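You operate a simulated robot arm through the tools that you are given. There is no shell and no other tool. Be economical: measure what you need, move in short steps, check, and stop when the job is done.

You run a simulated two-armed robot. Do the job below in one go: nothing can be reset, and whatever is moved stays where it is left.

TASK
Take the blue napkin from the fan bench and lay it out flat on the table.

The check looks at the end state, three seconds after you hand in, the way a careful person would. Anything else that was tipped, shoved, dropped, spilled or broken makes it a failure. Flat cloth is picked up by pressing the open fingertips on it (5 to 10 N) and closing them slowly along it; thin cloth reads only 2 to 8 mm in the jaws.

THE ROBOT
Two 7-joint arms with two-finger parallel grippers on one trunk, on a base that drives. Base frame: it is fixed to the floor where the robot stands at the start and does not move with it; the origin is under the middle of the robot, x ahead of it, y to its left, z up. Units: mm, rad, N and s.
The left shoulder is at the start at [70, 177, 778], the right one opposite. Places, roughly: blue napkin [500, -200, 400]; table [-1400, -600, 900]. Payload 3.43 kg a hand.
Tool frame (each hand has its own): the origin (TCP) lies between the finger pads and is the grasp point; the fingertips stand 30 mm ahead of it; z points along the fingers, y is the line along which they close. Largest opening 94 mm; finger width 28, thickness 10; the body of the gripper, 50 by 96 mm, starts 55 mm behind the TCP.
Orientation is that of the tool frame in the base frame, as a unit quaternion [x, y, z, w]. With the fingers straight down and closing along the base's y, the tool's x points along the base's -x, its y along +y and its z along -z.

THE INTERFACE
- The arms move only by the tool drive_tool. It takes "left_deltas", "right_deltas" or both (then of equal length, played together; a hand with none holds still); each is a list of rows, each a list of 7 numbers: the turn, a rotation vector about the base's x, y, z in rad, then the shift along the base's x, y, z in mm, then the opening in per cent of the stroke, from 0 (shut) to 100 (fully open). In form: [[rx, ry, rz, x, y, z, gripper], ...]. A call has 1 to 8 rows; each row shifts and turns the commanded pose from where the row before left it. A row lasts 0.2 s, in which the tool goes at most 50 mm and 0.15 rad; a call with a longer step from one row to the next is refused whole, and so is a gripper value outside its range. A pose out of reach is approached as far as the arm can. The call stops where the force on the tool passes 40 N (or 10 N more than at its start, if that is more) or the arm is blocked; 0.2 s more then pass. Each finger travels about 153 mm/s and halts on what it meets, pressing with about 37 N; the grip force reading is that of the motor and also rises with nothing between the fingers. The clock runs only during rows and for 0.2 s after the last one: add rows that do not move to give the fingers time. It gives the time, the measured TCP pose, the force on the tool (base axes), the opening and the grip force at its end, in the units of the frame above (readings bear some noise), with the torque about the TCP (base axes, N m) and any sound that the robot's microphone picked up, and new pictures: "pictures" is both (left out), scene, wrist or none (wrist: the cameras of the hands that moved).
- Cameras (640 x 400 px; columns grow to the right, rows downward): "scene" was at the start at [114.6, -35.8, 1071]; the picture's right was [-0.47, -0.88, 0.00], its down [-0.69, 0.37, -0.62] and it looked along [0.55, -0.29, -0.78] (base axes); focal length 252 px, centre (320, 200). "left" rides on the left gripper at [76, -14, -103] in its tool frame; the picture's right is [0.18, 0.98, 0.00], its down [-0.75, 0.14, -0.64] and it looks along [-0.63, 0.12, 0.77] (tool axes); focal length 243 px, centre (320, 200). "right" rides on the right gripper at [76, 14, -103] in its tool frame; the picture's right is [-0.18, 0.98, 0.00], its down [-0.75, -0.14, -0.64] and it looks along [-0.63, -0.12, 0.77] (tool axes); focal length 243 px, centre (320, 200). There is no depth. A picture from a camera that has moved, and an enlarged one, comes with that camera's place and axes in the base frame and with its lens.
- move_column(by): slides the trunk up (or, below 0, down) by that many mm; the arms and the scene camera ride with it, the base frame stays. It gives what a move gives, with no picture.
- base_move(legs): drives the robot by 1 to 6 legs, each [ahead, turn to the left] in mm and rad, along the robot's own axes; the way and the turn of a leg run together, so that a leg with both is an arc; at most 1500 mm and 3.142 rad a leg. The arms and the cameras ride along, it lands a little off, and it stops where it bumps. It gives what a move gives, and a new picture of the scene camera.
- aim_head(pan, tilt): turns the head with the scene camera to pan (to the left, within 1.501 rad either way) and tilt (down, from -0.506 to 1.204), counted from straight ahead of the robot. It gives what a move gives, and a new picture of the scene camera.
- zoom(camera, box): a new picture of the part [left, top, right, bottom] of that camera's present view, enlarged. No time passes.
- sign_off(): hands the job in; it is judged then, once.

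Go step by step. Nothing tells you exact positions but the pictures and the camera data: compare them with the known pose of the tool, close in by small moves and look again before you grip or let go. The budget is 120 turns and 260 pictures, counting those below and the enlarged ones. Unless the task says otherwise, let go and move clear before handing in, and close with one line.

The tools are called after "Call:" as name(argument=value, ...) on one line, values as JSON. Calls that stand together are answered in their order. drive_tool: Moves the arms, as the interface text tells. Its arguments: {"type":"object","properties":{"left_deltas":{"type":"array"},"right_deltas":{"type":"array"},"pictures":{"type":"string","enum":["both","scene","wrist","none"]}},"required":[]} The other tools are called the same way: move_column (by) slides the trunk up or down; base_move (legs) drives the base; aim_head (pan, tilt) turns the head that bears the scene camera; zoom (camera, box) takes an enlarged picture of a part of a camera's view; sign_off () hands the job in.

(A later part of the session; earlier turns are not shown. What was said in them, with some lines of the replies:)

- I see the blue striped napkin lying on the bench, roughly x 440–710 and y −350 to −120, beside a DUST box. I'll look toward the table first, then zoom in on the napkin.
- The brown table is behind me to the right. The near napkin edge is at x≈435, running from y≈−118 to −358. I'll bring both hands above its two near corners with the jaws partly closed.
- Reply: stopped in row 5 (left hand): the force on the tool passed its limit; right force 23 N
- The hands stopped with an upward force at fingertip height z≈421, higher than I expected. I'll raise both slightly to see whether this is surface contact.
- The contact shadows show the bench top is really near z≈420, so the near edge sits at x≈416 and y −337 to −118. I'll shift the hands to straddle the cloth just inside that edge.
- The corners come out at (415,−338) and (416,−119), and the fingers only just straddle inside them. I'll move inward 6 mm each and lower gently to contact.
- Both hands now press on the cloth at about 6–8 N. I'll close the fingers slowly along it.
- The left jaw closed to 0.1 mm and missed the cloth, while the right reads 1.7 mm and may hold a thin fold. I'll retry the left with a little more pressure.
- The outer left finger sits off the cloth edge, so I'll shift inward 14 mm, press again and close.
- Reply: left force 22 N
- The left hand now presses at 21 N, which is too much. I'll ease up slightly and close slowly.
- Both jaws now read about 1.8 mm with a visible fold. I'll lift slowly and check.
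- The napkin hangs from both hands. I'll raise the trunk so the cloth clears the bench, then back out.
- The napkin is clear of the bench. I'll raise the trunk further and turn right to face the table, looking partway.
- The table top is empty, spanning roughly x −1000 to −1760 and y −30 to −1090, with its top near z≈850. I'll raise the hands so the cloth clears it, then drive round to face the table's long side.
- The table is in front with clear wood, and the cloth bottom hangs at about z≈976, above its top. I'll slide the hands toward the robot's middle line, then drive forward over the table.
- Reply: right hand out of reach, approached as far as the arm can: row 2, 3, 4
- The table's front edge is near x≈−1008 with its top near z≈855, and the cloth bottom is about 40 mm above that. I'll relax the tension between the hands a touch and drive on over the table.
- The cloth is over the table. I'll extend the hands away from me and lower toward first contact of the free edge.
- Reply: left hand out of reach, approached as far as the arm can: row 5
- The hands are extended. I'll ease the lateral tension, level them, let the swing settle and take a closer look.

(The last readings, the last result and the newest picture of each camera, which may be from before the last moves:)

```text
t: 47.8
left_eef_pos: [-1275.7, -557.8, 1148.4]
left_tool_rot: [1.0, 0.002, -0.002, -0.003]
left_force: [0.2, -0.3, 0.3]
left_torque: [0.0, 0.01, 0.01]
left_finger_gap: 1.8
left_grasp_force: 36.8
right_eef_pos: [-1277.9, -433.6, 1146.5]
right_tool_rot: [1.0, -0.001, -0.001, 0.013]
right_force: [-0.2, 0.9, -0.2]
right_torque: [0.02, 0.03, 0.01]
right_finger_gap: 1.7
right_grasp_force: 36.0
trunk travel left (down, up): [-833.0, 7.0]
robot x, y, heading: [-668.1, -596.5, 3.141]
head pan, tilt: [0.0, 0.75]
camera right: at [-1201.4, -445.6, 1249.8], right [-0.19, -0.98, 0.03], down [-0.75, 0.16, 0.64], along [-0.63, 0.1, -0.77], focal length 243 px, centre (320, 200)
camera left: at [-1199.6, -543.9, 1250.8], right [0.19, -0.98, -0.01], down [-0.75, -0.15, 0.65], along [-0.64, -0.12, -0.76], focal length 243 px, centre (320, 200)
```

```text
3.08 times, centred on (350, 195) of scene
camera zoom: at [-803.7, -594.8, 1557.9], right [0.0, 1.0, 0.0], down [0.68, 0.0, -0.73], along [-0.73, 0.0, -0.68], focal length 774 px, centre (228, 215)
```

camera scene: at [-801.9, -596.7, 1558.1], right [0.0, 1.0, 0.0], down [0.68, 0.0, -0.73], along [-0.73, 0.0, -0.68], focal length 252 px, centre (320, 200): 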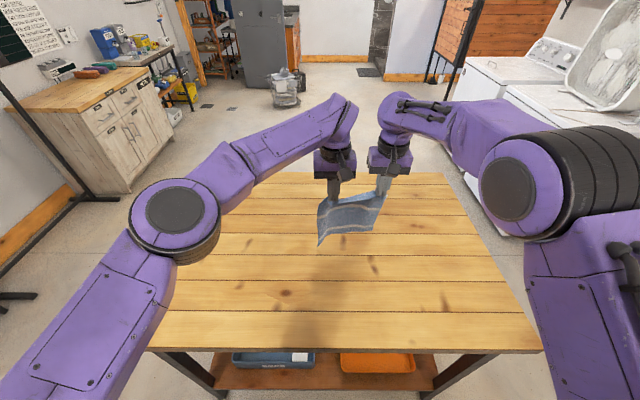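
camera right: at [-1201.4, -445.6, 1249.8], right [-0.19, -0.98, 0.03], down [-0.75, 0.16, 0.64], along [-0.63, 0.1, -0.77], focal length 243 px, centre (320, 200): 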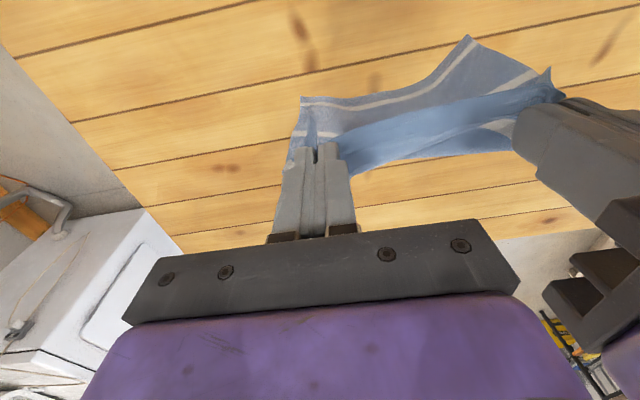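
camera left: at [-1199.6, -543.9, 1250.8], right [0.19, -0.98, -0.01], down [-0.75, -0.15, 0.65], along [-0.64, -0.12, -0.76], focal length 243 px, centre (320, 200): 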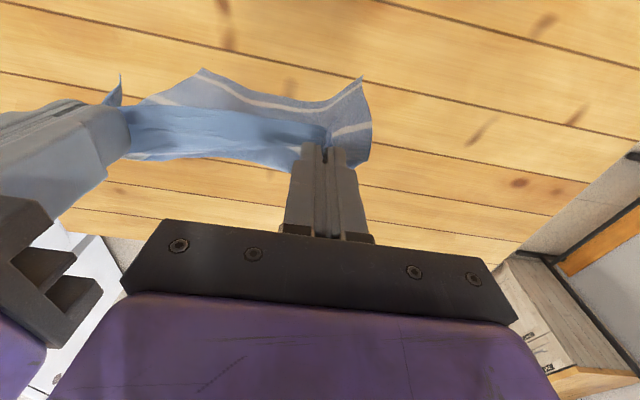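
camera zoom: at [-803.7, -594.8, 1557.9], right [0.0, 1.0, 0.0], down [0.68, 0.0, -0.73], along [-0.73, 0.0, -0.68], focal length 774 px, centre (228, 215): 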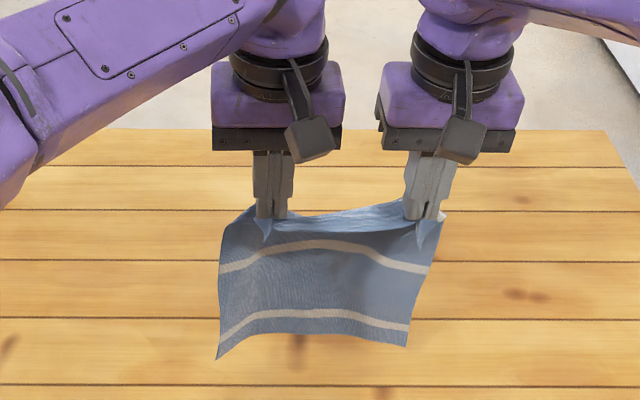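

The napkin hangs cleanly full length with its bottom near z≈925, and a small flap of the held edge drapes toward me. I'll creep the base 60 mm forward for margin from the table edge, then check.

Call:
base_move(legs=[[60, 0]])

Call:
drive_tool(left_deltas=[[0, 0, 0, 0, 0, -20, 0], [0, 0, 0, 0, 0, -20, 0], [0, 0, 0, 0, 0, -10, 0], [0, 0, 0, 0, 0, 0, 0], [0, 0, 0, 0, 0, 0, 0]], right_deltas=[[0, 0, 0, 0, 0, -20, 0], [0, 0, 0, 0, 0, -20, 0], [0, 0, 0, 0, 0, -8, 0], [0, 0, 0, 0, 0, 0, 0], [0, 0, 0, 0, 0, 0, 0]], pictures="none")

Call:
zoom(camera="scene", box=[260, 130, 440, 260])

```text
t: 48.7
left_eef_pos: [-1327.5, -557.9, 1156.8]
left_tool_rot: [1.0, 0.002, -0.009, -0.004]
left_force: [-0.5, -1.1, -0.3]
left_torque: [0.04, -0.01, 0.02]
left_finger_gap: 1.9
left_grasp_force: 36.3
right_eef_pos: [-1325.6, -434.3, 1154.0]
right_tool_rot: [1.0, -0.001, -0.006, 0.013]
right_force: [-1.1, 0.2, 0.9]
right_torque: [0.02, 0.0, 0.07]
right_finger_gap: 1.5
right_grasp_force: 36.7
trunk travel left (down, up): [-833.0, 7.0]
robot x, y, heading: [-729.4, -594.2, 3.136]
head pan, tilt: [0.0, 0.75]
camera scene: at [-858.9, -596.1, 1558.1], right [0.0, 1.0, 0.0], down [0.68, 0.0, -0.73], along [-0.73, 0.0, -0.68], focal length 252 px, centre (320, 200)
```

scene: 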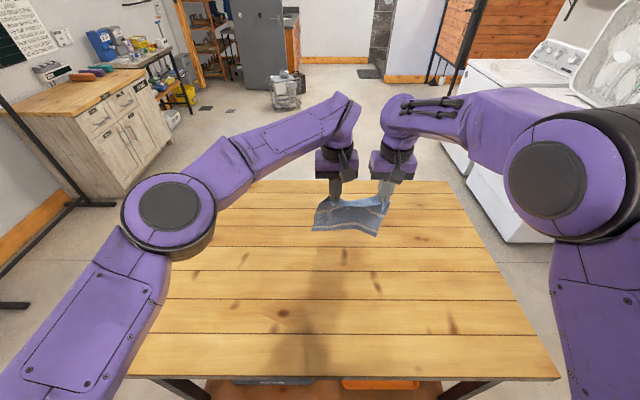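

```text
t: 49.9
left_eef_pos: [-1332.3, -556.9, 1103.9]
left_tool_rot: [1.0, 0.002, -0.006, -0.002]
left_force: [0.1, 0.7, -0.5]
left_torque: [0.02, -0.02, 0.02]
left_finger_gap: 2.0
left_grasp_force: 36.2
right_eef_pos: [-1330.0, -435.0, 1103.1]
right_tool_rot: [1.0, -0.001, -0.004, 0.013]
right_force: [-0.3, 0.0, -0.9]
right_torque: [0.0, 0.0, 0.02]
right_finger_gap: 2.0
right_grasp_force: 36.6
trunk travel left (down, up): [-833.0, 7.0]
robot x, y, heading: [-727.0, -597.2, 3.141]
head pan, tilt: [0.0, 0.75]
```

```text
3.08 times, centred on (350, 195) of scene
camera zoom: at [-864.2, -595.1, 1557.8], right [0.0, 1.0, 0.0], down [0.68, 0.0, -0.73], along [-0.73, 0.0, -0.68], focal length 774 px, centre (228, 215)
```

zoom: 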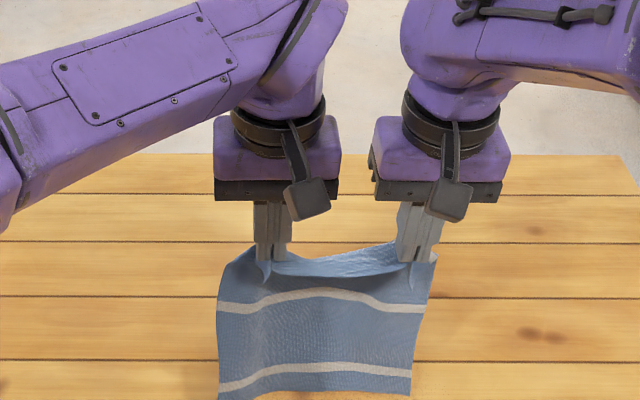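

The cloth is about to touch. I'll lower and draw back toward myself so it lays out from the far edge.

Call:
drive_tool(left_deltas=[[0, 0, 0, 0, 0, -16, 0], [0, 0, 0, 0, 0, -17, 0], [0, 0, 0, 15, 0, -8, 0], [0, 0, 0, 15, 0, -8, 0], [0, 0, 0, 17, 0, -12, 0], [0, 0, 0, 18, 0, -12, 0], [0, 0, 0, 0, 0, 0, 0]], right_deltas=[[0, 0, 0, 0, 0, -16, 0], [0, 0, 0, 0, 0, -17, 0], [0, 0, 0, 15, 0, -8, 0], [0, 0, 0, 15, 0, -8, 0], [0, 0, 0, 17, 0, -12, 0], [0, 0, 0, 18, 0, -12, 0], [0, 0, 0, 0, 0, 0, 0]], pictures="wrist")

Call:
zoom(camera="scene", box=[240, 150, 440, 290])

```text
t: 51.5
left_eef_pos: [-1267.7, -556.1, 1030.8]
left_tool_rot: [1.0, 0.0, -0.006, -0.003]
left_force: [-0.6, 0.3, -0.4]
left_torque: [-0.01, -0.01, 0.02]
left_finger_gap: 1.9
left_grasp_force: 36.8
right_eef_pos: [-1266.1, -434.0, 1030.6]
right_tool_rot: [1.0, -0.001, -0.004, 0.013]
right_force: [-0.8, 0.3, -0.2]
right_torque: [-0.01, -0.03, 0.04]
right_finger_gap: 1.7
right_grasp_force: 36.5
trunk travel left (down, up): [-833.0, 7.0]
robot x, y, heading: [-729.4, -596.0, 3.139]
head pan, tilt: [0.0, 0.75]
camera right: at [-1189.1, -446.3, 1133.3], right [-0.18, -0.98, 0.03], down [-0.75, 0.16, 0.65], along [-0.64, 0.1, -0.76], focal length 243 px, centre (320, 200)
camera left: at [-1189.7, -542.7, 1132.4], right [0.19, -0.98, -0.01], down [-0.75, -0.15, 0.65], along [-0.64, -0.12, -0.76], focal length 243 px, centre (320, 200)
```

right: 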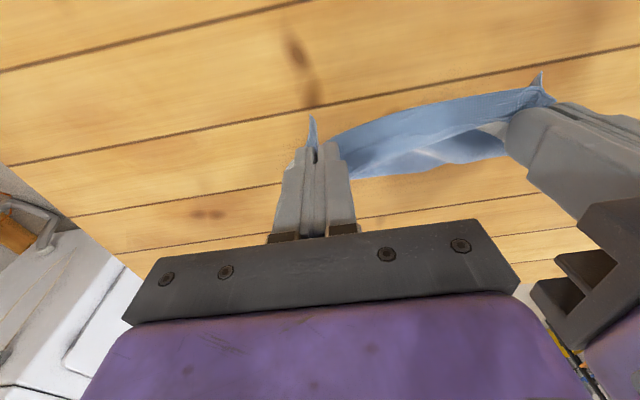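
left: 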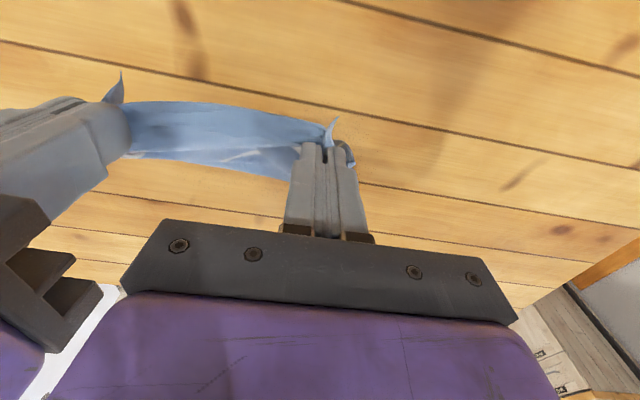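

```text
2.86 times, centred on (340, 220) of scene
camera zoom: at [-864.6, -595.0, 1557.8], right [0.0, 1.0, 0.0], down [0.68, 0.0, -0.73], along [-0.73, 0.0, -0.68], focal length 719 px, centre (263, 143)
```

zoom: 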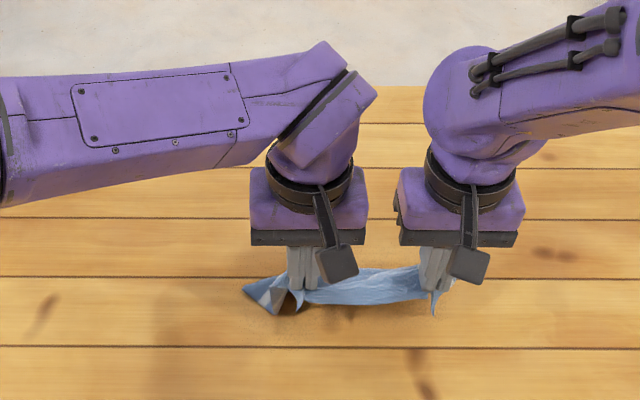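

The cloth now trails away from me behind the hands, as wanted. I'll continue drawing back and down.

Call:
drive_tool(left_deltas=[[0, 0, 0, 17, 0, -14, 0], [0, 0, 0, 18, 0, -14, 0], [0, 0, 0, 17, 0, -16, 0], [0, 0, 0, 18, 0, -16, 0], [0, 0, 0, 0, 0, 0, 0]], right_deltas=[[0, 0, 0, 17, 0, -14, 0], [0, 0, 0, 18, 0, -14, 0], [0, 0, 0, 17, 0, -16, 0], [0, 0, 0, 18, 0, -16, 0], [0, 0, 0, 0, 0, 0, 0]], pictures="wrist")

Call:
zoom(camera="scene", box=[240, 150, 440, 290])

```text
t: 52.7
left_eef_pos: [-1196.3, -556.6, 970.9]
left_tool_rot: [1.0, 0.002, -0.007, -0.003]
left_force: [0.0, 0.0, -0.9]
left_torque: [0.04, -0.01, 0.02]
left_finger_gap: 1.8
left_grasp_force: 37.2
right_eef_pos: [-1194.9, -434.5, 970.8]
right_tool_rot: [1.0, 0.0, -0.004, 0.013]
right_force: [-0.9, 0.6, 0.7]
right_torque: [0.0, 0.0, -0.01]
right_finger_gap: 1.9
right_grasp_force: 37.1
trunk travel left (down, up): [-833.0, 7.0]
robot x, y, heading: [-728.4, -597.8, 3.141]
head pan, tilt: [0.0, 0.75]
camera right: at [-1118.4, -446.3, 1073.0], right [-0.18, -0.98, 0.03], down [-0.75, 0.16, 0.65], along [-0.64, 0.1, -0.76], focal length 243 px, centre (320, 200)
camera left: at [-1119.3, -543.3, 1071.8], right [0.19, -0.98, -0.01], down [-0.75, -0.15, 0.65], along [-0.64, -0.12, -0.76], focal length 243 px, centre (320, 200)
```

right: 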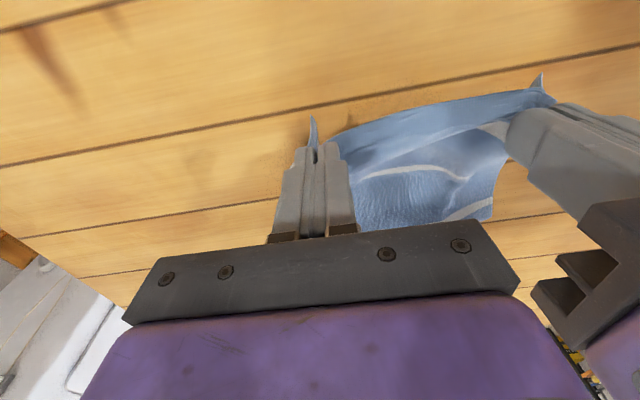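
left: 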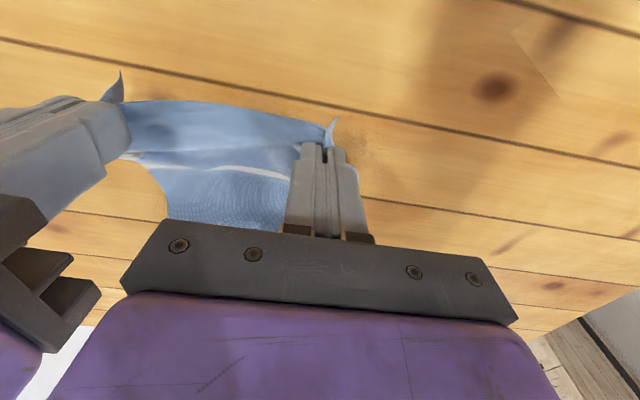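

```text
2.86 times, centred on (340, 220) of scene
camera zoom: at [-864.3, -595.0, 1557.8], right [0.0, 1.0, 0.0], down [0.68, 0.0, -0.73], along [-0.73, 0.0, -0.68], focal length 719 px, centre (263, 143)
```

zoom: 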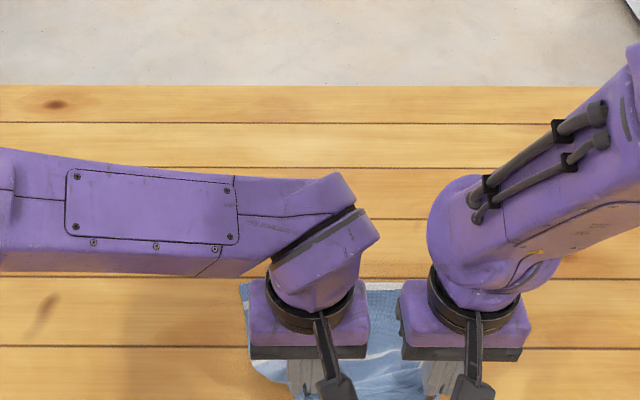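

The far part is laying down smoothly. I'll continue toward the table surface.

Call:
drive_tool(left_deltas=[[0, 0, 0, 13, 0, -14, 0], [0, 0, 0, 13, 0, -14, 0], [0, 0, 0, 12, 0, -14, 0], [0, 0, 0, 10, 0, -14, 0], [0, 0, 0, 5, 0, -8, 0], [0, 0, 0, 0, 0, 0, 0]], right_deltas=[[0, 0, 0, 13, 0, -14, 0], [0, 0, 0, 13, 0, -14, 0], [0, 0, 0, 12, 0, -14, 0], [0, 0, 0, 10, 0, -14, 0], [0, 0, 0, 5, 0, -8, 0], [0, 0, 0, 0, 0, 0, 0]])

```text
t: 54.1
left_eef_pos: [-1143.7, -556.8, 907.4]
left_tool_rot: [1.0, 0.001, -0.006, -0.003]
left_force: [1.1, -0.2, 0.1]
left_torque: [0.01, 0.0, 0.05]
left_finger_gap: 2.1
left_grasp_force: 36.6
right_eef_pos: [-1141.3, -434.3, 906.7]
right_tool_rot: [1.0, 0.0, -0.004, 0.012]
right_force: [-0.3, -0.5, 0.1]
right_torque: [0.0, -0.02, 0.03]
right_finger_gap: 1.5
right_grasp_force: 36.4
trunk travel left (down, up): [-833.0, 7.0]
robot x, y, heading: [-730.1, -596.2, 3.142]
head pan, tilt: [0.0, 0.75]
camera scene: at [-863.9, -595.1, 1557.8], right [0.0, 1.0, 0.0], down [0.68, 0.0, -0.73], along [-0.73, 0.0, -0.68], focal length 252 px, centre (320, 200)
camera right: at [-1065.5, -446.4, 1009.0], right [-0.18, -0.98, 0.03], down [-0.75, 0.16, 0.65], along [-0.64, 0.1, -0.76], focal length 243 px, centre (320, 200)
camera left: at [-1065.4, -542.8, 1008.6], right [0.19, -0.98, -0.01], down [-0.75, -0.15, 0.65], along [-0.64, -0.12, -0.76], focal length 243 px, centre (320, 200)
```

scene: 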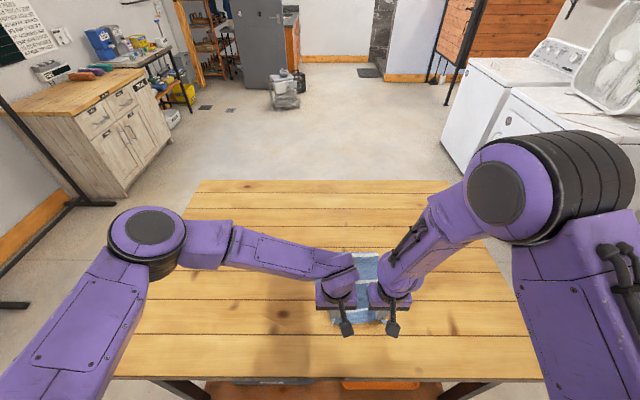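
right: 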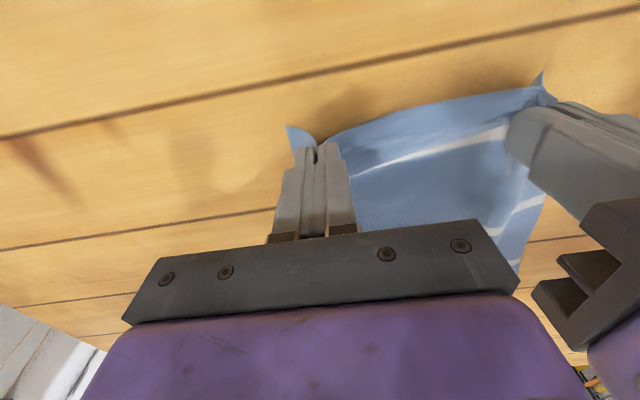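
left: 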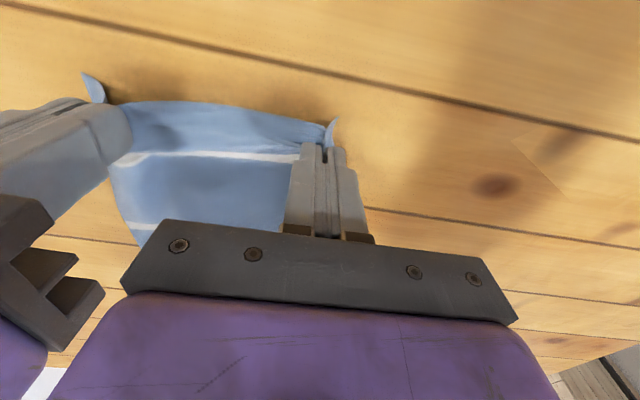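

The cloth is almost fully down. I'll lower the last bit to contact with a slight spread.

Call:
drive_tool(left_deltas=[[0, 0, 0, 5, -1.5, -7, 0], [0, 0, 0, 3, -1, -4, 0], [0, 0, 0, 2, 0, -3, 0], [0, 0, 0, 0, 0, 0, 0]], right_deltas=[[0, 0, 0, 3, 1.5, -7, 0], [0, 0, 0, 3, 1, -4, 0], [0, 0, 0, 2, 0, -3, 0], [0, 0, 0, 0, 0, 0, 0]], pictures="none")

Call:
drive_tool(left_deltas=[[0, 0, 0, 1, 0, -2, 0], [0, 0, 0, 0, 0, 0, 0]], right_deltas=[[0, 0, 0, 1, 0, -2, 0], [0, 0, 0, 0, 0, 0, 0]], pictures="none")

```text
t: 55.1
left_eef_pos: [-1132.2, -559.0, 894.3]
left_tool_rot: [1.0, 0.001, -0.006, -0.003]
left_force: [0.6, 0.7, 3.9]
left_torque: [0.02, 0.04, 0.01]
left_finger_gap: 1.9
left_grasp_force: 36.5
right_eef_pos: [-1135.4, -432.0, 893.7]
right_tool_rot: [1.0, -0.001, -0.005, 0.012]
right_force: [-0.5, -0.2, -1.3]
right_torque: [-0.02, -0.02, 0.04]
right_finger_gap: 1.5
right_grasp_force: 36.4
trunk travel left (down, up): [-833.0, 7.0]
robot x, y, heading: [-729.2, -590.2, 3.143]
head pan, tilt: [0.0, 0.75]
```

```text
t: 55.7
left_eef_pos: [-1132.4, -559.9, 891.6]
left_tool_rot: [1.0, 0.001, -0.007, -0.003]
left_force: [-1.7, 1.7, 6.8]
left_torque: [0.03, 0.11, 0.05]
left_finger_gap: 1.7
left_grasp_force: 36.0
right_eef_pos: [-1133.5, -430.2, 891.1]
right_tool_rot: [1.0, 0.0, -0.005, 0.012]
right_force: [-1.6, -0.4, 8.0]
right_torque: [0.07, -0.05, 0.04]
right_finger_gap: 1.7
right_grasp_force: 36.4
trunk travel left (down, up): [-833.0, 7.0]
robot x, y, heading: [-727.0, -594.4, 3.142]
head pan, tilt: [0.0, 0.75]
```

Both fingertips touch the table at z≈891. I'll open slowly while still lightly pressing so the pinch folds spread flat, then look.

Call:
drive_tool(left_deltas=[[0, 0, 0, 0, 0, 0, 5], [0, 0, 0, 0, 0, 0, 10], [0, 0, 0, 0, 0, 0, 15], [0, 0, 0, 0, 0, 0, 20], [0, 0, 0, 0, 0, 0, 25], [0, 0, 0, 0, 0, 0, 30], [0, 0, 0, 0, 0, 0, 35], [0, 0, 0, 0, 0, 0, 40]], right_deltas=[[0, 0, 0, 0, 0, 0, 5], [0, 0, 0, 0, 0, 0, 10], [0, 0, 0, 0, 0, 0, 15], [0, 0, 0, 0, 0, 0, 20], [0, 0, 0, 0, 0, 0, 25], [0, 0, 0, 0, 0, 0, 30], [0, 0, 0, 0, 0, 0, 35], [0, 0, 0, 0, 0, 0, 40]], pictures="wrist")

```text
t: 57.5
left_eef_pos: [-1131.0, -560.1, 892.3]
left_tool_rot: [1.0, 0.003, -0.007, -0.004]
left_force: [1.5, 0.1, 0.6]
left_torque: [0.01, 0.01, 0.0]
left_finger_gap: 37.8
left_grasp_force: 0.1
right_eef_pos: [-1132.2, -433.7, 892.0]
right_tool_rot: [1.0, -0.001, -0.005, 0.012]
right_force: [-1.0, -4.2, 16.4]
right_torque: [0.35, -0.15, 0.0]
right_finger_gap: 35.2
right_grasp_force: 0.1
trunk travel left (down, up): [-833.0, 7.0]
robot x, y, heading: [-728.1, -593.6, 3.142]
head pan, tilt: [0.0, 0.75]
camera right: at [-1055.5, -445.1, 993.8], right [-0.18, -0.98, 0.03], down [-0.75, 0.16, 0.65], along [-0.64, 0.1, -0.76], focal length 243 px, centre (320, 200)
camera left: at [-1053.5, -547.0, 993.2], right [0.19, -0.98, -0.01], down [-0.74, -0.15, 0.65], along [-0.64, -0.11, -0.76], focal length 243 px, centre (320, 200)
```

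right: 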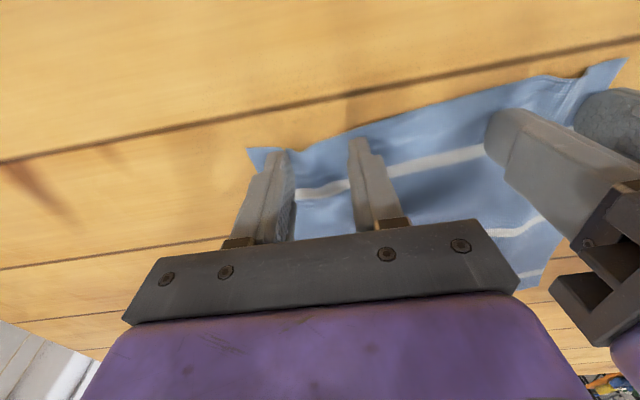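
left: 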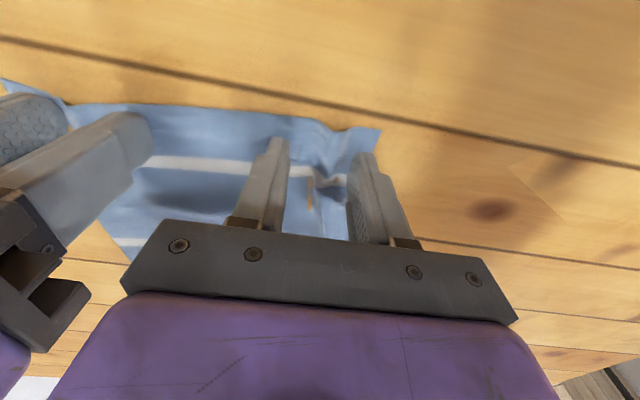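

Released, and the napkin lies on the table. I'll lift both hands straight up and look at how flat it is.

Call:
drive_tool(left_deltas=[[0, 0, 0, 0, 0, 5, 40], [0, 0, 0, 0, 0, 25, 40], [0, 0, 0, 0, 0, 35, 40], [0, 0, 0, 20, -35, 25, 40], [0, 0, 0, 20, -40, 20, 40], [0, 0, 0, 20, -40, 20, 40], [0, 0, 0, 20, -40, 0, 40], [0, 0, 0, 0, -40, 0, 40]], right_deltas=[[0, 0, 0, 0, 0, 5, 40], [0, 0, 0, 0, 0, 25, 40], [0, 0, 0, 0, 0, 35, 40], [0, 0, 0, 20, 35, 25, 40], [0, 0, 0, 20, 40, 20, 40], [0, 0, 0, 20, 40, 20, 40], [0, 0, 0, 20, 40, 0, 40], [0, 0, 0, 0, 40, 0, 40]], pictures="scene")

Call:
zoom(camera="scene", box=[270, 210, 450, 340])

```text
t: 59.3
left_eef_pos: [-1053.9, -754.6, 1022.0]
left_tool_rot: [1.0, 0.0, -0.007, -0.004]
left_force: [0.7, 0.9, -0.6]
left_torque: [0.02, 0.01, 0.02]
left_finger_gap: 37.8
left_grasp_force: 0.1
right_eef_pos: [-1053.7, -236.0, 1020.8]
right_tool_rot: [1.0, 0.0, -0.004, 0.013]
right_force: [0.3, -0.4, -0.4]
right_torque: [-0.02, -0.05, 0.03]
right_finger_gap: 37.6
right_grasp_force: 0.0
trunk travel left (down, up): [-833.0, 7.0]
robot x, y, heading: [-730.6, -595.5, 3.141]
head pan, tilt: [0.0, 0.75]
camera scene: at [-863.4, -595.5, 1557.9], right [0.0, 1.0, 0.0], down [0.68, 0.0, -0.73], along [-0.73, 0.0, -0.68], focal length 252 px, centre (320, 200)
```

scene: 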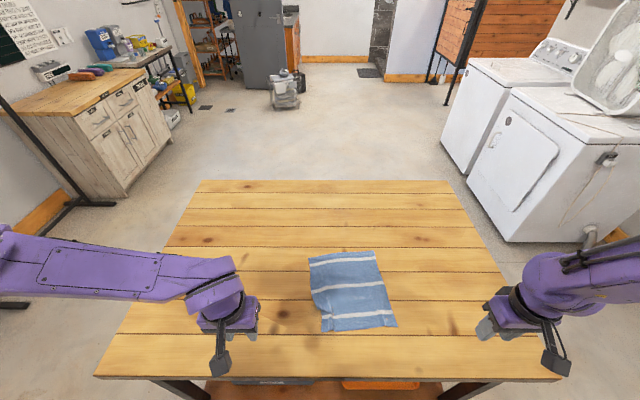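

```text
3.08 times, centred on (360, 275) of scene
camera zoom: at [-863.4, -595.5, 1557.9], right [0.0, 1.0, 0.0], down [0.68, 0.0, -0.73], along [-0.73, 0.0, -0.68], focal length 774 px, centre (197, -31)
```

zoom: 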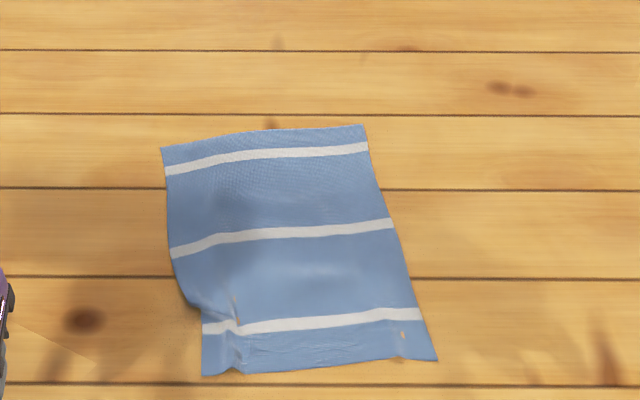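

The napkin lies nearly flat, but its near-left corner is drawn in about 20–25 mm with a small ridge. I'll hold the right side with one closed hand and smooth the left corner outward with the other.

Call:
drive_tool(left_deltas=[[0, 0, 0, -15, 35.5, -16, 0], [0, 0, 0, -15, 35.5, -16, 0], [0, 0, 0, -15, 35.5, -18, 0], [0, 0, 0, -15, 35.5, -20, 0], [0, 0, 0, -14, 35.5, -22, 0], [0, 0, 0, 0, 0, -10, 0], [0, 0, 0, 0, 0, 0, 0]], right_deltas=[[0, 0, 0, -17, -38.8, -16, 0], [0, 0, 0, -17, -38.8, -16, 0], [0, 0, 0, -17, -38.8, -18, 0], [0, 0, 0, -17, -38.8, -20, 0], [0, 0, 0, -18, -38.8, -21, 0], [0, 0, 0, 0, 0, -10, 0], [0, 0, 0, 0, 0, 0, 0]], pictures="wrist")

```text
t: 60.9
left_eef_pos: [-1127.9, -577.4, 919.8]
left_tool_rot: [1.0, 0.0, -0.006, -0.005]
left_force: [0.1, 0.3, -0.2]
left_torque: [0.0, -0.02, 0.01]
left_finger_gap: 0.1
left_grasp_force: 33.1
right_eef_pos: [-1139.1, -431.2, 918.6]
right_tool_rot: [1.0, -0.002, -0.004, 0.013]
right_force: [0.5, 0.7, 0.6]
right_torque: [0.0, -0.02, 0.03]
right_finger_gap: 0.0
right_grasp_force: 32.9
trunk travel left (down, up): [-833.0, 7.0]
robot x, y, heading: [-730.6, -594.6, 3.144]
head pan, tilt: [0.0, 0.75]
camera right: at [-1062.9, -443.3, 1020.9], right [-0.18, -0.98, 0.03], down [-0.75, 0.16, 0.65], along [-0.64, 0.1, -0.76], focal length 243 px, centre (320, 200)
camera left: at [-1049.1, -563.0, 1020.7], right [0.19, -0.98, -0.01], down [-0.75, -0.15, 0.65], along [-0.64, -0.12, -0.76], focal length 243 px, centre (320, 200)
```

right: 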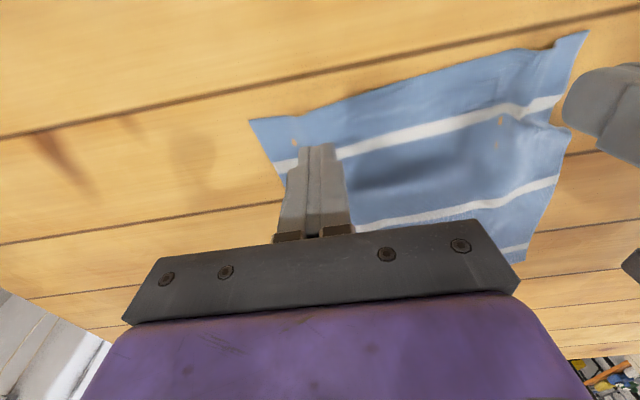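
left: 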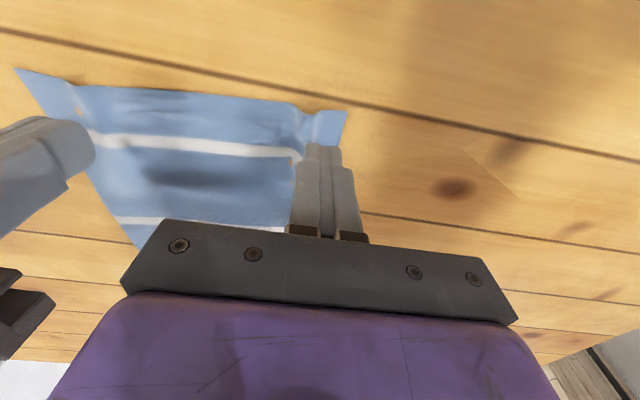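

The left fingertip is over the little corner flap just outside the ridge. I'll lower both hands to a light press.

Call:
drive_tool(left_deltas=[[0, 0, 0, 4, -3, -12, 0], [0, 0, 0, 0, 0, -10, 0], [0, 0, 0, 0, 0, -4, 0], [0, 0, 0, 0, 0, -2, 0], [0, 0, 0, 0, 0, 0, 0]], right_deltas=[[0, 0, 0, 0, 0, -12, 0], [0, 0, 0, 0, 0, -10, 0], [0, 0, 0, 0, 0, -4, 0], [0, 0, 0, 0, 0, -2, 0], [0, 0, 0, 0, 0, 0, 0]], pictures="none")

```text
t: 62.1
left_eef_pos: [-1122.1, -579.9, 890.2]
left_tool_rot: [1.0, 0.001, -0.006, -0.004]
left_force: [0.3, -0.2, 1.1]
left_torque: [0.02, 0.02, 0.0]
left_finger_gap: 0.1
left_grasp_force: 33.1
right_eef_pos: [-1139.5, -430.0, 891.3]
right_tool_rot: [1.0, -0.001, -0.005, 0.012]
right_force: [-1.2, -0.1, 0.4]
right_torque: [0.01, 0.0, 0.01]
right_finger_gap: 0.0
right_grasp_force: 32.8
trunk travel left (down, up): [-833.0, 7.0]
robot x, y, heading: [-725.9, -598.9, 3.14]
head pan, tilt: [0.0, 0.75]
```

Call:
drive_tool(left_deltas=[[0, 0, 0, 0, 0, -1.2, 0], [0, 0, 0, 0, 0, 0, 0]], right_deltas=[[0, 0, 0, 0, 0, -1.6, 0], [0, 0, 0, 0, 0, 0, 0]], pictures="none")

```text
t: 62.7
left_eef_pos: [-1122.5, -579.8, 891.5]
left_tool_rot: [1.0, 0.002, -0.006, -0.003]
left_force: [-1.2, -0.2, 7.5]
left_torque: [-0.01, -0.03, 0.01]
left_finger_gap: 0.0
left_grasp_force: 32.2
right_eef_pos: [-1138.8, -429.8, 891.3]
right_tool_rot: [1.0, 0.0, -0.006, 0.013]
right_force: [-1.6, 2.0, 15.6]
right_torque: [0.13, -0.13, 0.06]
right_finger_gap: 0.0
right_grasp_force: 32.7
trunk travel left (down, up): [-833.0, 7.0]
robot x, y, heading: [-730.2, -597.3, 3.146]
head pan, tilt: [0.0, 0.75]
```

Both press lightly. I'll drag the left corner outward slowly.

Call:
drive_tool(left_deltas=[[0, 0, 0, 0.5, -4, 0, 0], [0, 0, 0, 0.5, -4, 0, 0], [0, 0, 0, 0.5, -4, 0, 0], [0, 0, 0, 0.5, -4, 0, 0], [0, 0, 0, 0.5, -4, 0, 0], [0, 0, 0, 0.5, -3, 0, 0], [0, 0, 0, 0, 0, 0, 0]], pictures="wrist")

```text
t: 64.3
left_eef_pos: [-1118.1, -601.9, 890.3]
left_tool_rot: [1.0, 0.001, -0.007, -0.003]
left_force: [-0.9, 5.4, 8.7]
left_torque: [0.15, -0.02, 0.05]
left_finger_gap: 0.0
left_grasp_force: 32.9
right_eef_pos: [-1138.2, -431.4, 890.2]
right_tool_rot: [1.0, 0.0, -0.005, 0.012]
right_force: [-4.8, -1.3, 25.6]
right_torque: [0.1, -0.11, 0.03]
right_finger_gap: 0.0
right_grasp_force: 32.9
trunk travel left (down, up): [-833.0, 7.0]
robot x, y, heading: [-729.9, -590.5, 3.138]
head pan, tilt: [0.0, 0.75]
camera left: at [-1040.3, -589.4, 992.2], right [0.19, -0.98, -0.01], down [-0.74, -0.15, 0.65], along [-0.64, -0.11, -0.76], focal length 243 px, centre (320, 200)
```

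left: 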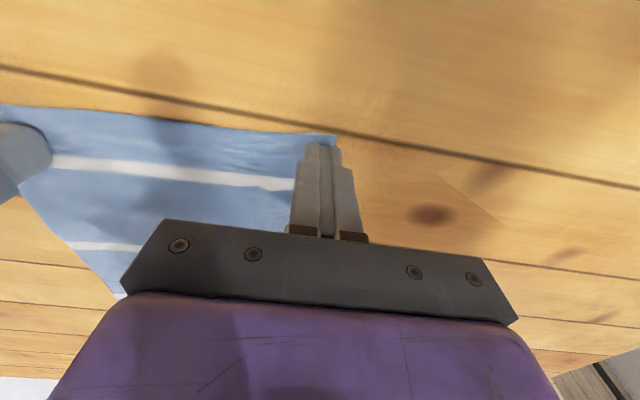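

The ridge is gone and the left corner followed. I'll lift both hands straight up, move clear and look.

Call:
drive_tool(left_deltas=[[0, 0, 0, 0, 0, 6, 0], [0, 0, 0, 0, 0, 25, 0], [0, 0, 0, 0, 0, 35, 0], [0, 0, 0, 15, -35, 30, 0], [0, 0, 0, 15, -40, 20, 0], [0, 0, 0, 15, -40, 20, 0], [0, 0, 0, 15, -40, 0, 0]], right_deltas=[[0, 0, 0, 0, 0, 6, 0], [0, 0, 0, 0, 0, 25, 0], [0, 0, 0, 0, 0, 35, 0], [0, 0, 0, 15, 35, 30, 0], [0, 0, 0, 15, 40, 20, 0], [0, 0, 0, 15, 40, 20, 0], [0, 0, 0, 15, 40, 0, 0]], pictures="scene")

Call:
zoom(camera="scene", box=[270, 210, 450, 340])

```text
t: 65.9
left_eef_pos: [-1059.5, -757.7, 1026.6]
left_tool_rot: [1.0, 0.001, -0.007, -0.004]
left_force: [-0.1, 0.4, 0.1]
left_torque: [0.02, 0.01, 0.0]
left_finger_gap: 0.0
left_grasp_force: 32.7
right_eef_pos: [-1076.5, -274.5, 1026.2]
right_tool_rot: [1.0, 0.0, -0.005, 0.012]
right_force: [0.5, -0.2, -0.2]
right_torque: [-0.03, 0.02, 0.0]
right_finger_gap: 0.1
right_grasp_force: 32.7
trunk travel left (down, up): [-833.0, 7.0]
robot x, y, heading: [-725.1, -593.4, 3.144]
head pan, tilt: [0.0, 0.75]
camera scene: at [-861.5, -595.6, 1558.0], right [0.0, 1.0, 0.0], down [0.68, 0.0, -0.73], along [-0.73, 0.0, -0.68], focal length 252 px, centre (320, 200)
```

scene: 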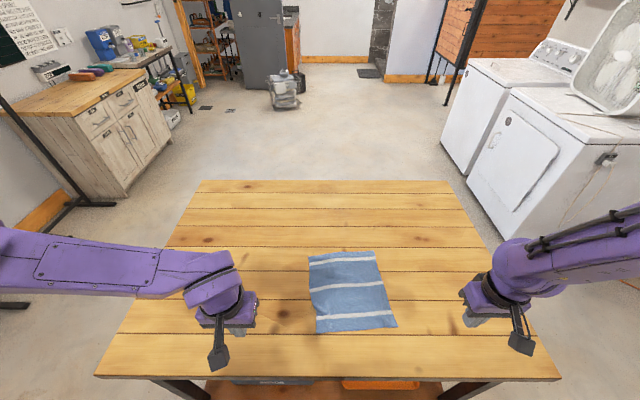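

```text
3.08 times, centred on (360, 275) of scene
camera zoom: at [-861.5, -595.6, 1558.0], right [0.0, 1.0, 0.0], down [0.68, 0.0, -0.73], along [-0.73, 0.0, -0.68], focal length 774 px, centre (197, -31)
```

zoom: 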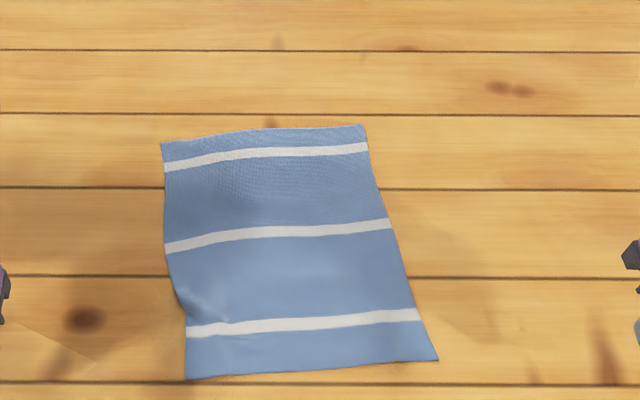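

It's almost perfectly flat, with one slight bump at the left edge around x≈−1165. I'll do one small outward stroke there.

Call:
drive_tool(left_deltas=[[0, 0, 0, -17, 28.3, -14, 0], [0, 0, 0, -17, 28.3, -16, 0], [0, 0, 0, -17, 28.3, -18, 0], [0, 0, 0, -17, 28.3, -20, 0], [0, 0, 0, -16, 28.3, -20, 0], [0, 0, 0, -16, 28.3, -20, 0], [0, 0, 0, 0, 0, -15, 0], [0, 0, 0, 0, 0, -7, 0]], pictures="wrist")

Call:
drive_tool(left_deltas=[[0, 0, 0, 0, 0, -4.5, 0], [0, 0, 0, 0, 0, -1.5, 0], [0, 0, 0, 0, 0, 0, 0]], pictures="none")

```text
t: 67.7
left_eef_pos: [-1159.8, -589.1, 896.3]
left_tool_rot: [1.0, 0.001, -0.006, -0.003]
left_force: [0.1, 0.2, 0.4]
left_torque: [-0.02, 0.01, 0.02]
left_finger_gap: 0.0
left_grasp_force: 33.3
right_eef_pos: [-1077.3, -275.0, 1025.8]
right_tool_rot: [1.0, -0.001, -0.005, 0.012]
right_force: [0.4, -0.6, -0.4]
right_torque: [-0.02, -0.01, -0.01]
right_finger_gap: 0.3
right_grasp_force: 33.1
trunk travel left (down, up): [-833.0, 7.0]
robot x, y, heading: [-729.1, -594.5, 3.14]
head pan, tilt: [0.0, 0.75]
camera left: at [-1081.6, -574.5, 997.3], right [0.19, -0.98, -0.01], down [-0.74, -0.15, 0.65], along [-0.64, -0.12, -0.76], focal length 243 px, centre (320, 200)
```

left: 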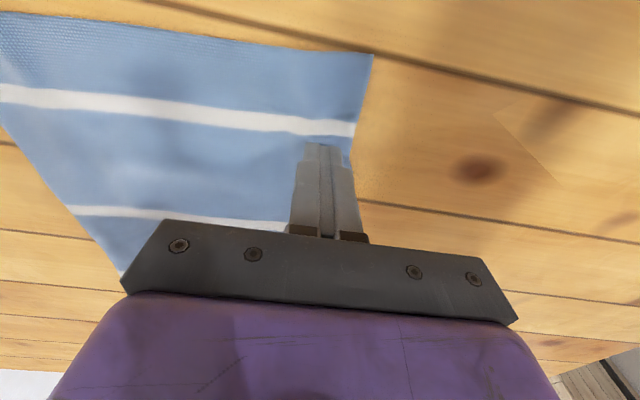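

```text
t: 68.5
left_eef_pos: [-1158.4, -589.1, 891.6]
left_tool_rot: [1.0, 0.002, -0.006, -0.004]
left_force: [-1.2, 0.3, 9.8]
left_torque: [-0.09, -0.09, 0.02]
left_finger_gap: 0.0
left_grasp_force: 32.8
right_eef_pos: [-1077.7, -274.0, 1026.3]
right_tool_rot: [1.0, 0.0, -0.005, 0.013]
right_force: [-0.1, 0.1, 0.5]
right_torque: [0.04, 0.0, 0.02]
right_finger_gap: 0.0
right_grasp_force: 33.5
trunk travel left (down, up): [-833.0, 7.0]
robot x, y, heading: [-729.2, -595.8, 3.14]
head pan, tilt: [0.0, 0.75]
```

Call:
drive_tool(left_deltas=[[0, 0, 0, 0, -4, 0, 0], [0, 0, 0, 0, -4, 0, 0], [0, 0, 0, 0, -2, 0, 0], [0, 0, 0, 0, 0, 0, 0]], pictures="none")

Call:
drive_tool(left_deltas=[[0, 0, 0, 0, 0, 6, 0], [0, 0, 0, 0, 0, 25, 0], [0, 0, 0, 0, 0, 35, 0], [0, 0, 0, 20, -35, 30, 0], [0, 0, 0, 20, -40, 20, 0], [0, 0, 0, 20, -40, 20, 0], [0, 0, 0, 20, -40, 0, 0], [0, 0, 0, 20, -20, 0, 0]], pictures="scene")

Call:
zoom(camera="scene", box=[270, 210, 450, 340])

```text
t: 69.5
left_eef_pos: [-1157.8, -596.7, 890.9]
left_tool_rot: [1.0, 0.001, -0.007, -0.002]
left_force: [0.0, 2.4, 14.5]
left_torque: [0.02, -0.18, 0.06]
left_finger_gap: 0.1
left_grasp_force: 33.1
right_eef_pos: [-1076.8, -274.1, 1026.1]
right_tool_rot: [1.0, -0.001, -0.005, 0.013]
right_force: [0.7, 0.6, -0.4]
right_torque: [0.02, -0.01, -0.01]
right_finger_gap: 0.0
right_grasp_force: 33.1
trunk travel left (down, up): [-833.0, 7.0]
robot x, y, heading: [-729.5, -594.5, 3.138]
head pan, tilt: [0.0, 0.75]
```

```text
refused: row 4 steps farther than a row can; nothing moved
```

```text
3.08 times, centred on (360, 275) of scene
camera zoom: at [-862.2, -594.1, 1558.1], right [0.0, 1.0, 0.0], down [0.68, 0.0, -0.73], along [-0.73, 0.0, -0.68], focal length 774 px, centre (197, -31)
```

zoom: 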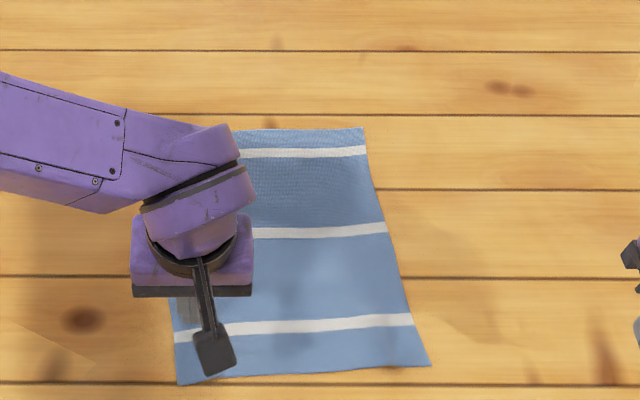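

The stroke worked. The retreat was refused because one row was too long, so I'll lift away with shorter steps.

Call:
drive_tool(left_deltas=[[0, 0, 0, 0, 0, 6, 0], [0, 0, 0, 0, 0, 25, 0], [0, 0, 0, 0, 0, 35, 0], [0, 0, 0, 15, -35, 25, 0], [0, 0, 0, 15, -40, 20, 0], [0, 0, 0, 15, -40, 20, 0], [0, 0, 0, 20, -40, 0, 0], [0, 0, 0, 20, -20, 0, 0]], pictures="scene")

Call:
zoom(camera="scene", box=[270, 210, 450, 340])

```text
t: 71.3
left_eef_pos: [-1072.3, -773.8, 1021.6]
left_tool_rot: [1.0, 0.0, -0.006, -0.004]
left_force: [-0.3, 0.2, -0.4]
left_torque: [0.03, -0.01, -0.01]
left_finger_gap: 0.2
left_grasp_force: 33.0
right_eef_pos: [-1076.1, -275.4, 1026.8]
right_tool_rot: [1.0, -0.001, -0.005, 0.013]
right_force: [0.1, 0.1, 0.3]
right_torque: [-0.03, 0.03, 0.0]
right_finger_gap: 0.0
right_grasp_force: 33.0
trunk travel left (down, up): [-833.0, 7.0]
robot x, y, heading: [-725.0, -592.6, 3.142]
head pan, tilt: [0.0, 0.75]
camera scene: at [-862.5, -596.2, 1558.0], right [0.0, 1.0, 0.0], down [0.68, 0.0, -0.73], along [-0.73, 0.0, -0.68], focal length 252 px, centre (320, 200)
```

scene: 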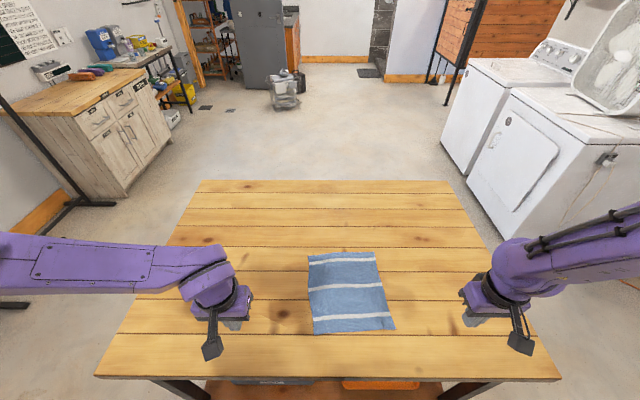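

```text
3.08 times, centred on (360, 275) of scene
camera zoom: at [-862.5, -596.2, 1558.0], right [0.0, 1.0, 0.0], down [0.68, 0.0, -0.73], along [-0.73, 0.0, -0.68], focal length 774 px, centre (197, -31)
```

zoom: 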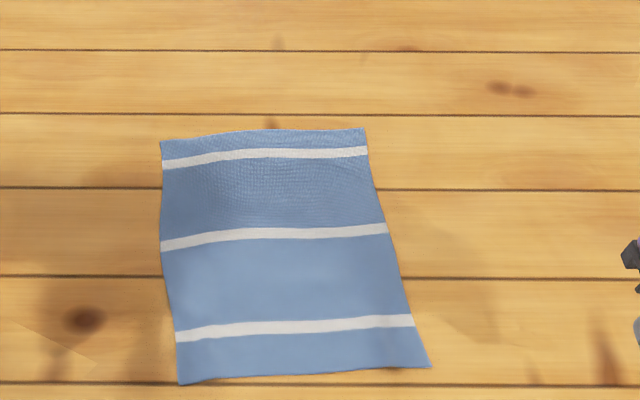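

The napkin lies flat and fully spread on the table, nothing else was disturbed, and both hands are empty and clear. I'm handing in.

Call:
sign_off()

```text
The job is handed in.
```

The blue napkin is off the fan bench and laid out flat on the table, with both hands clear and nothing else seen to be disturbed.
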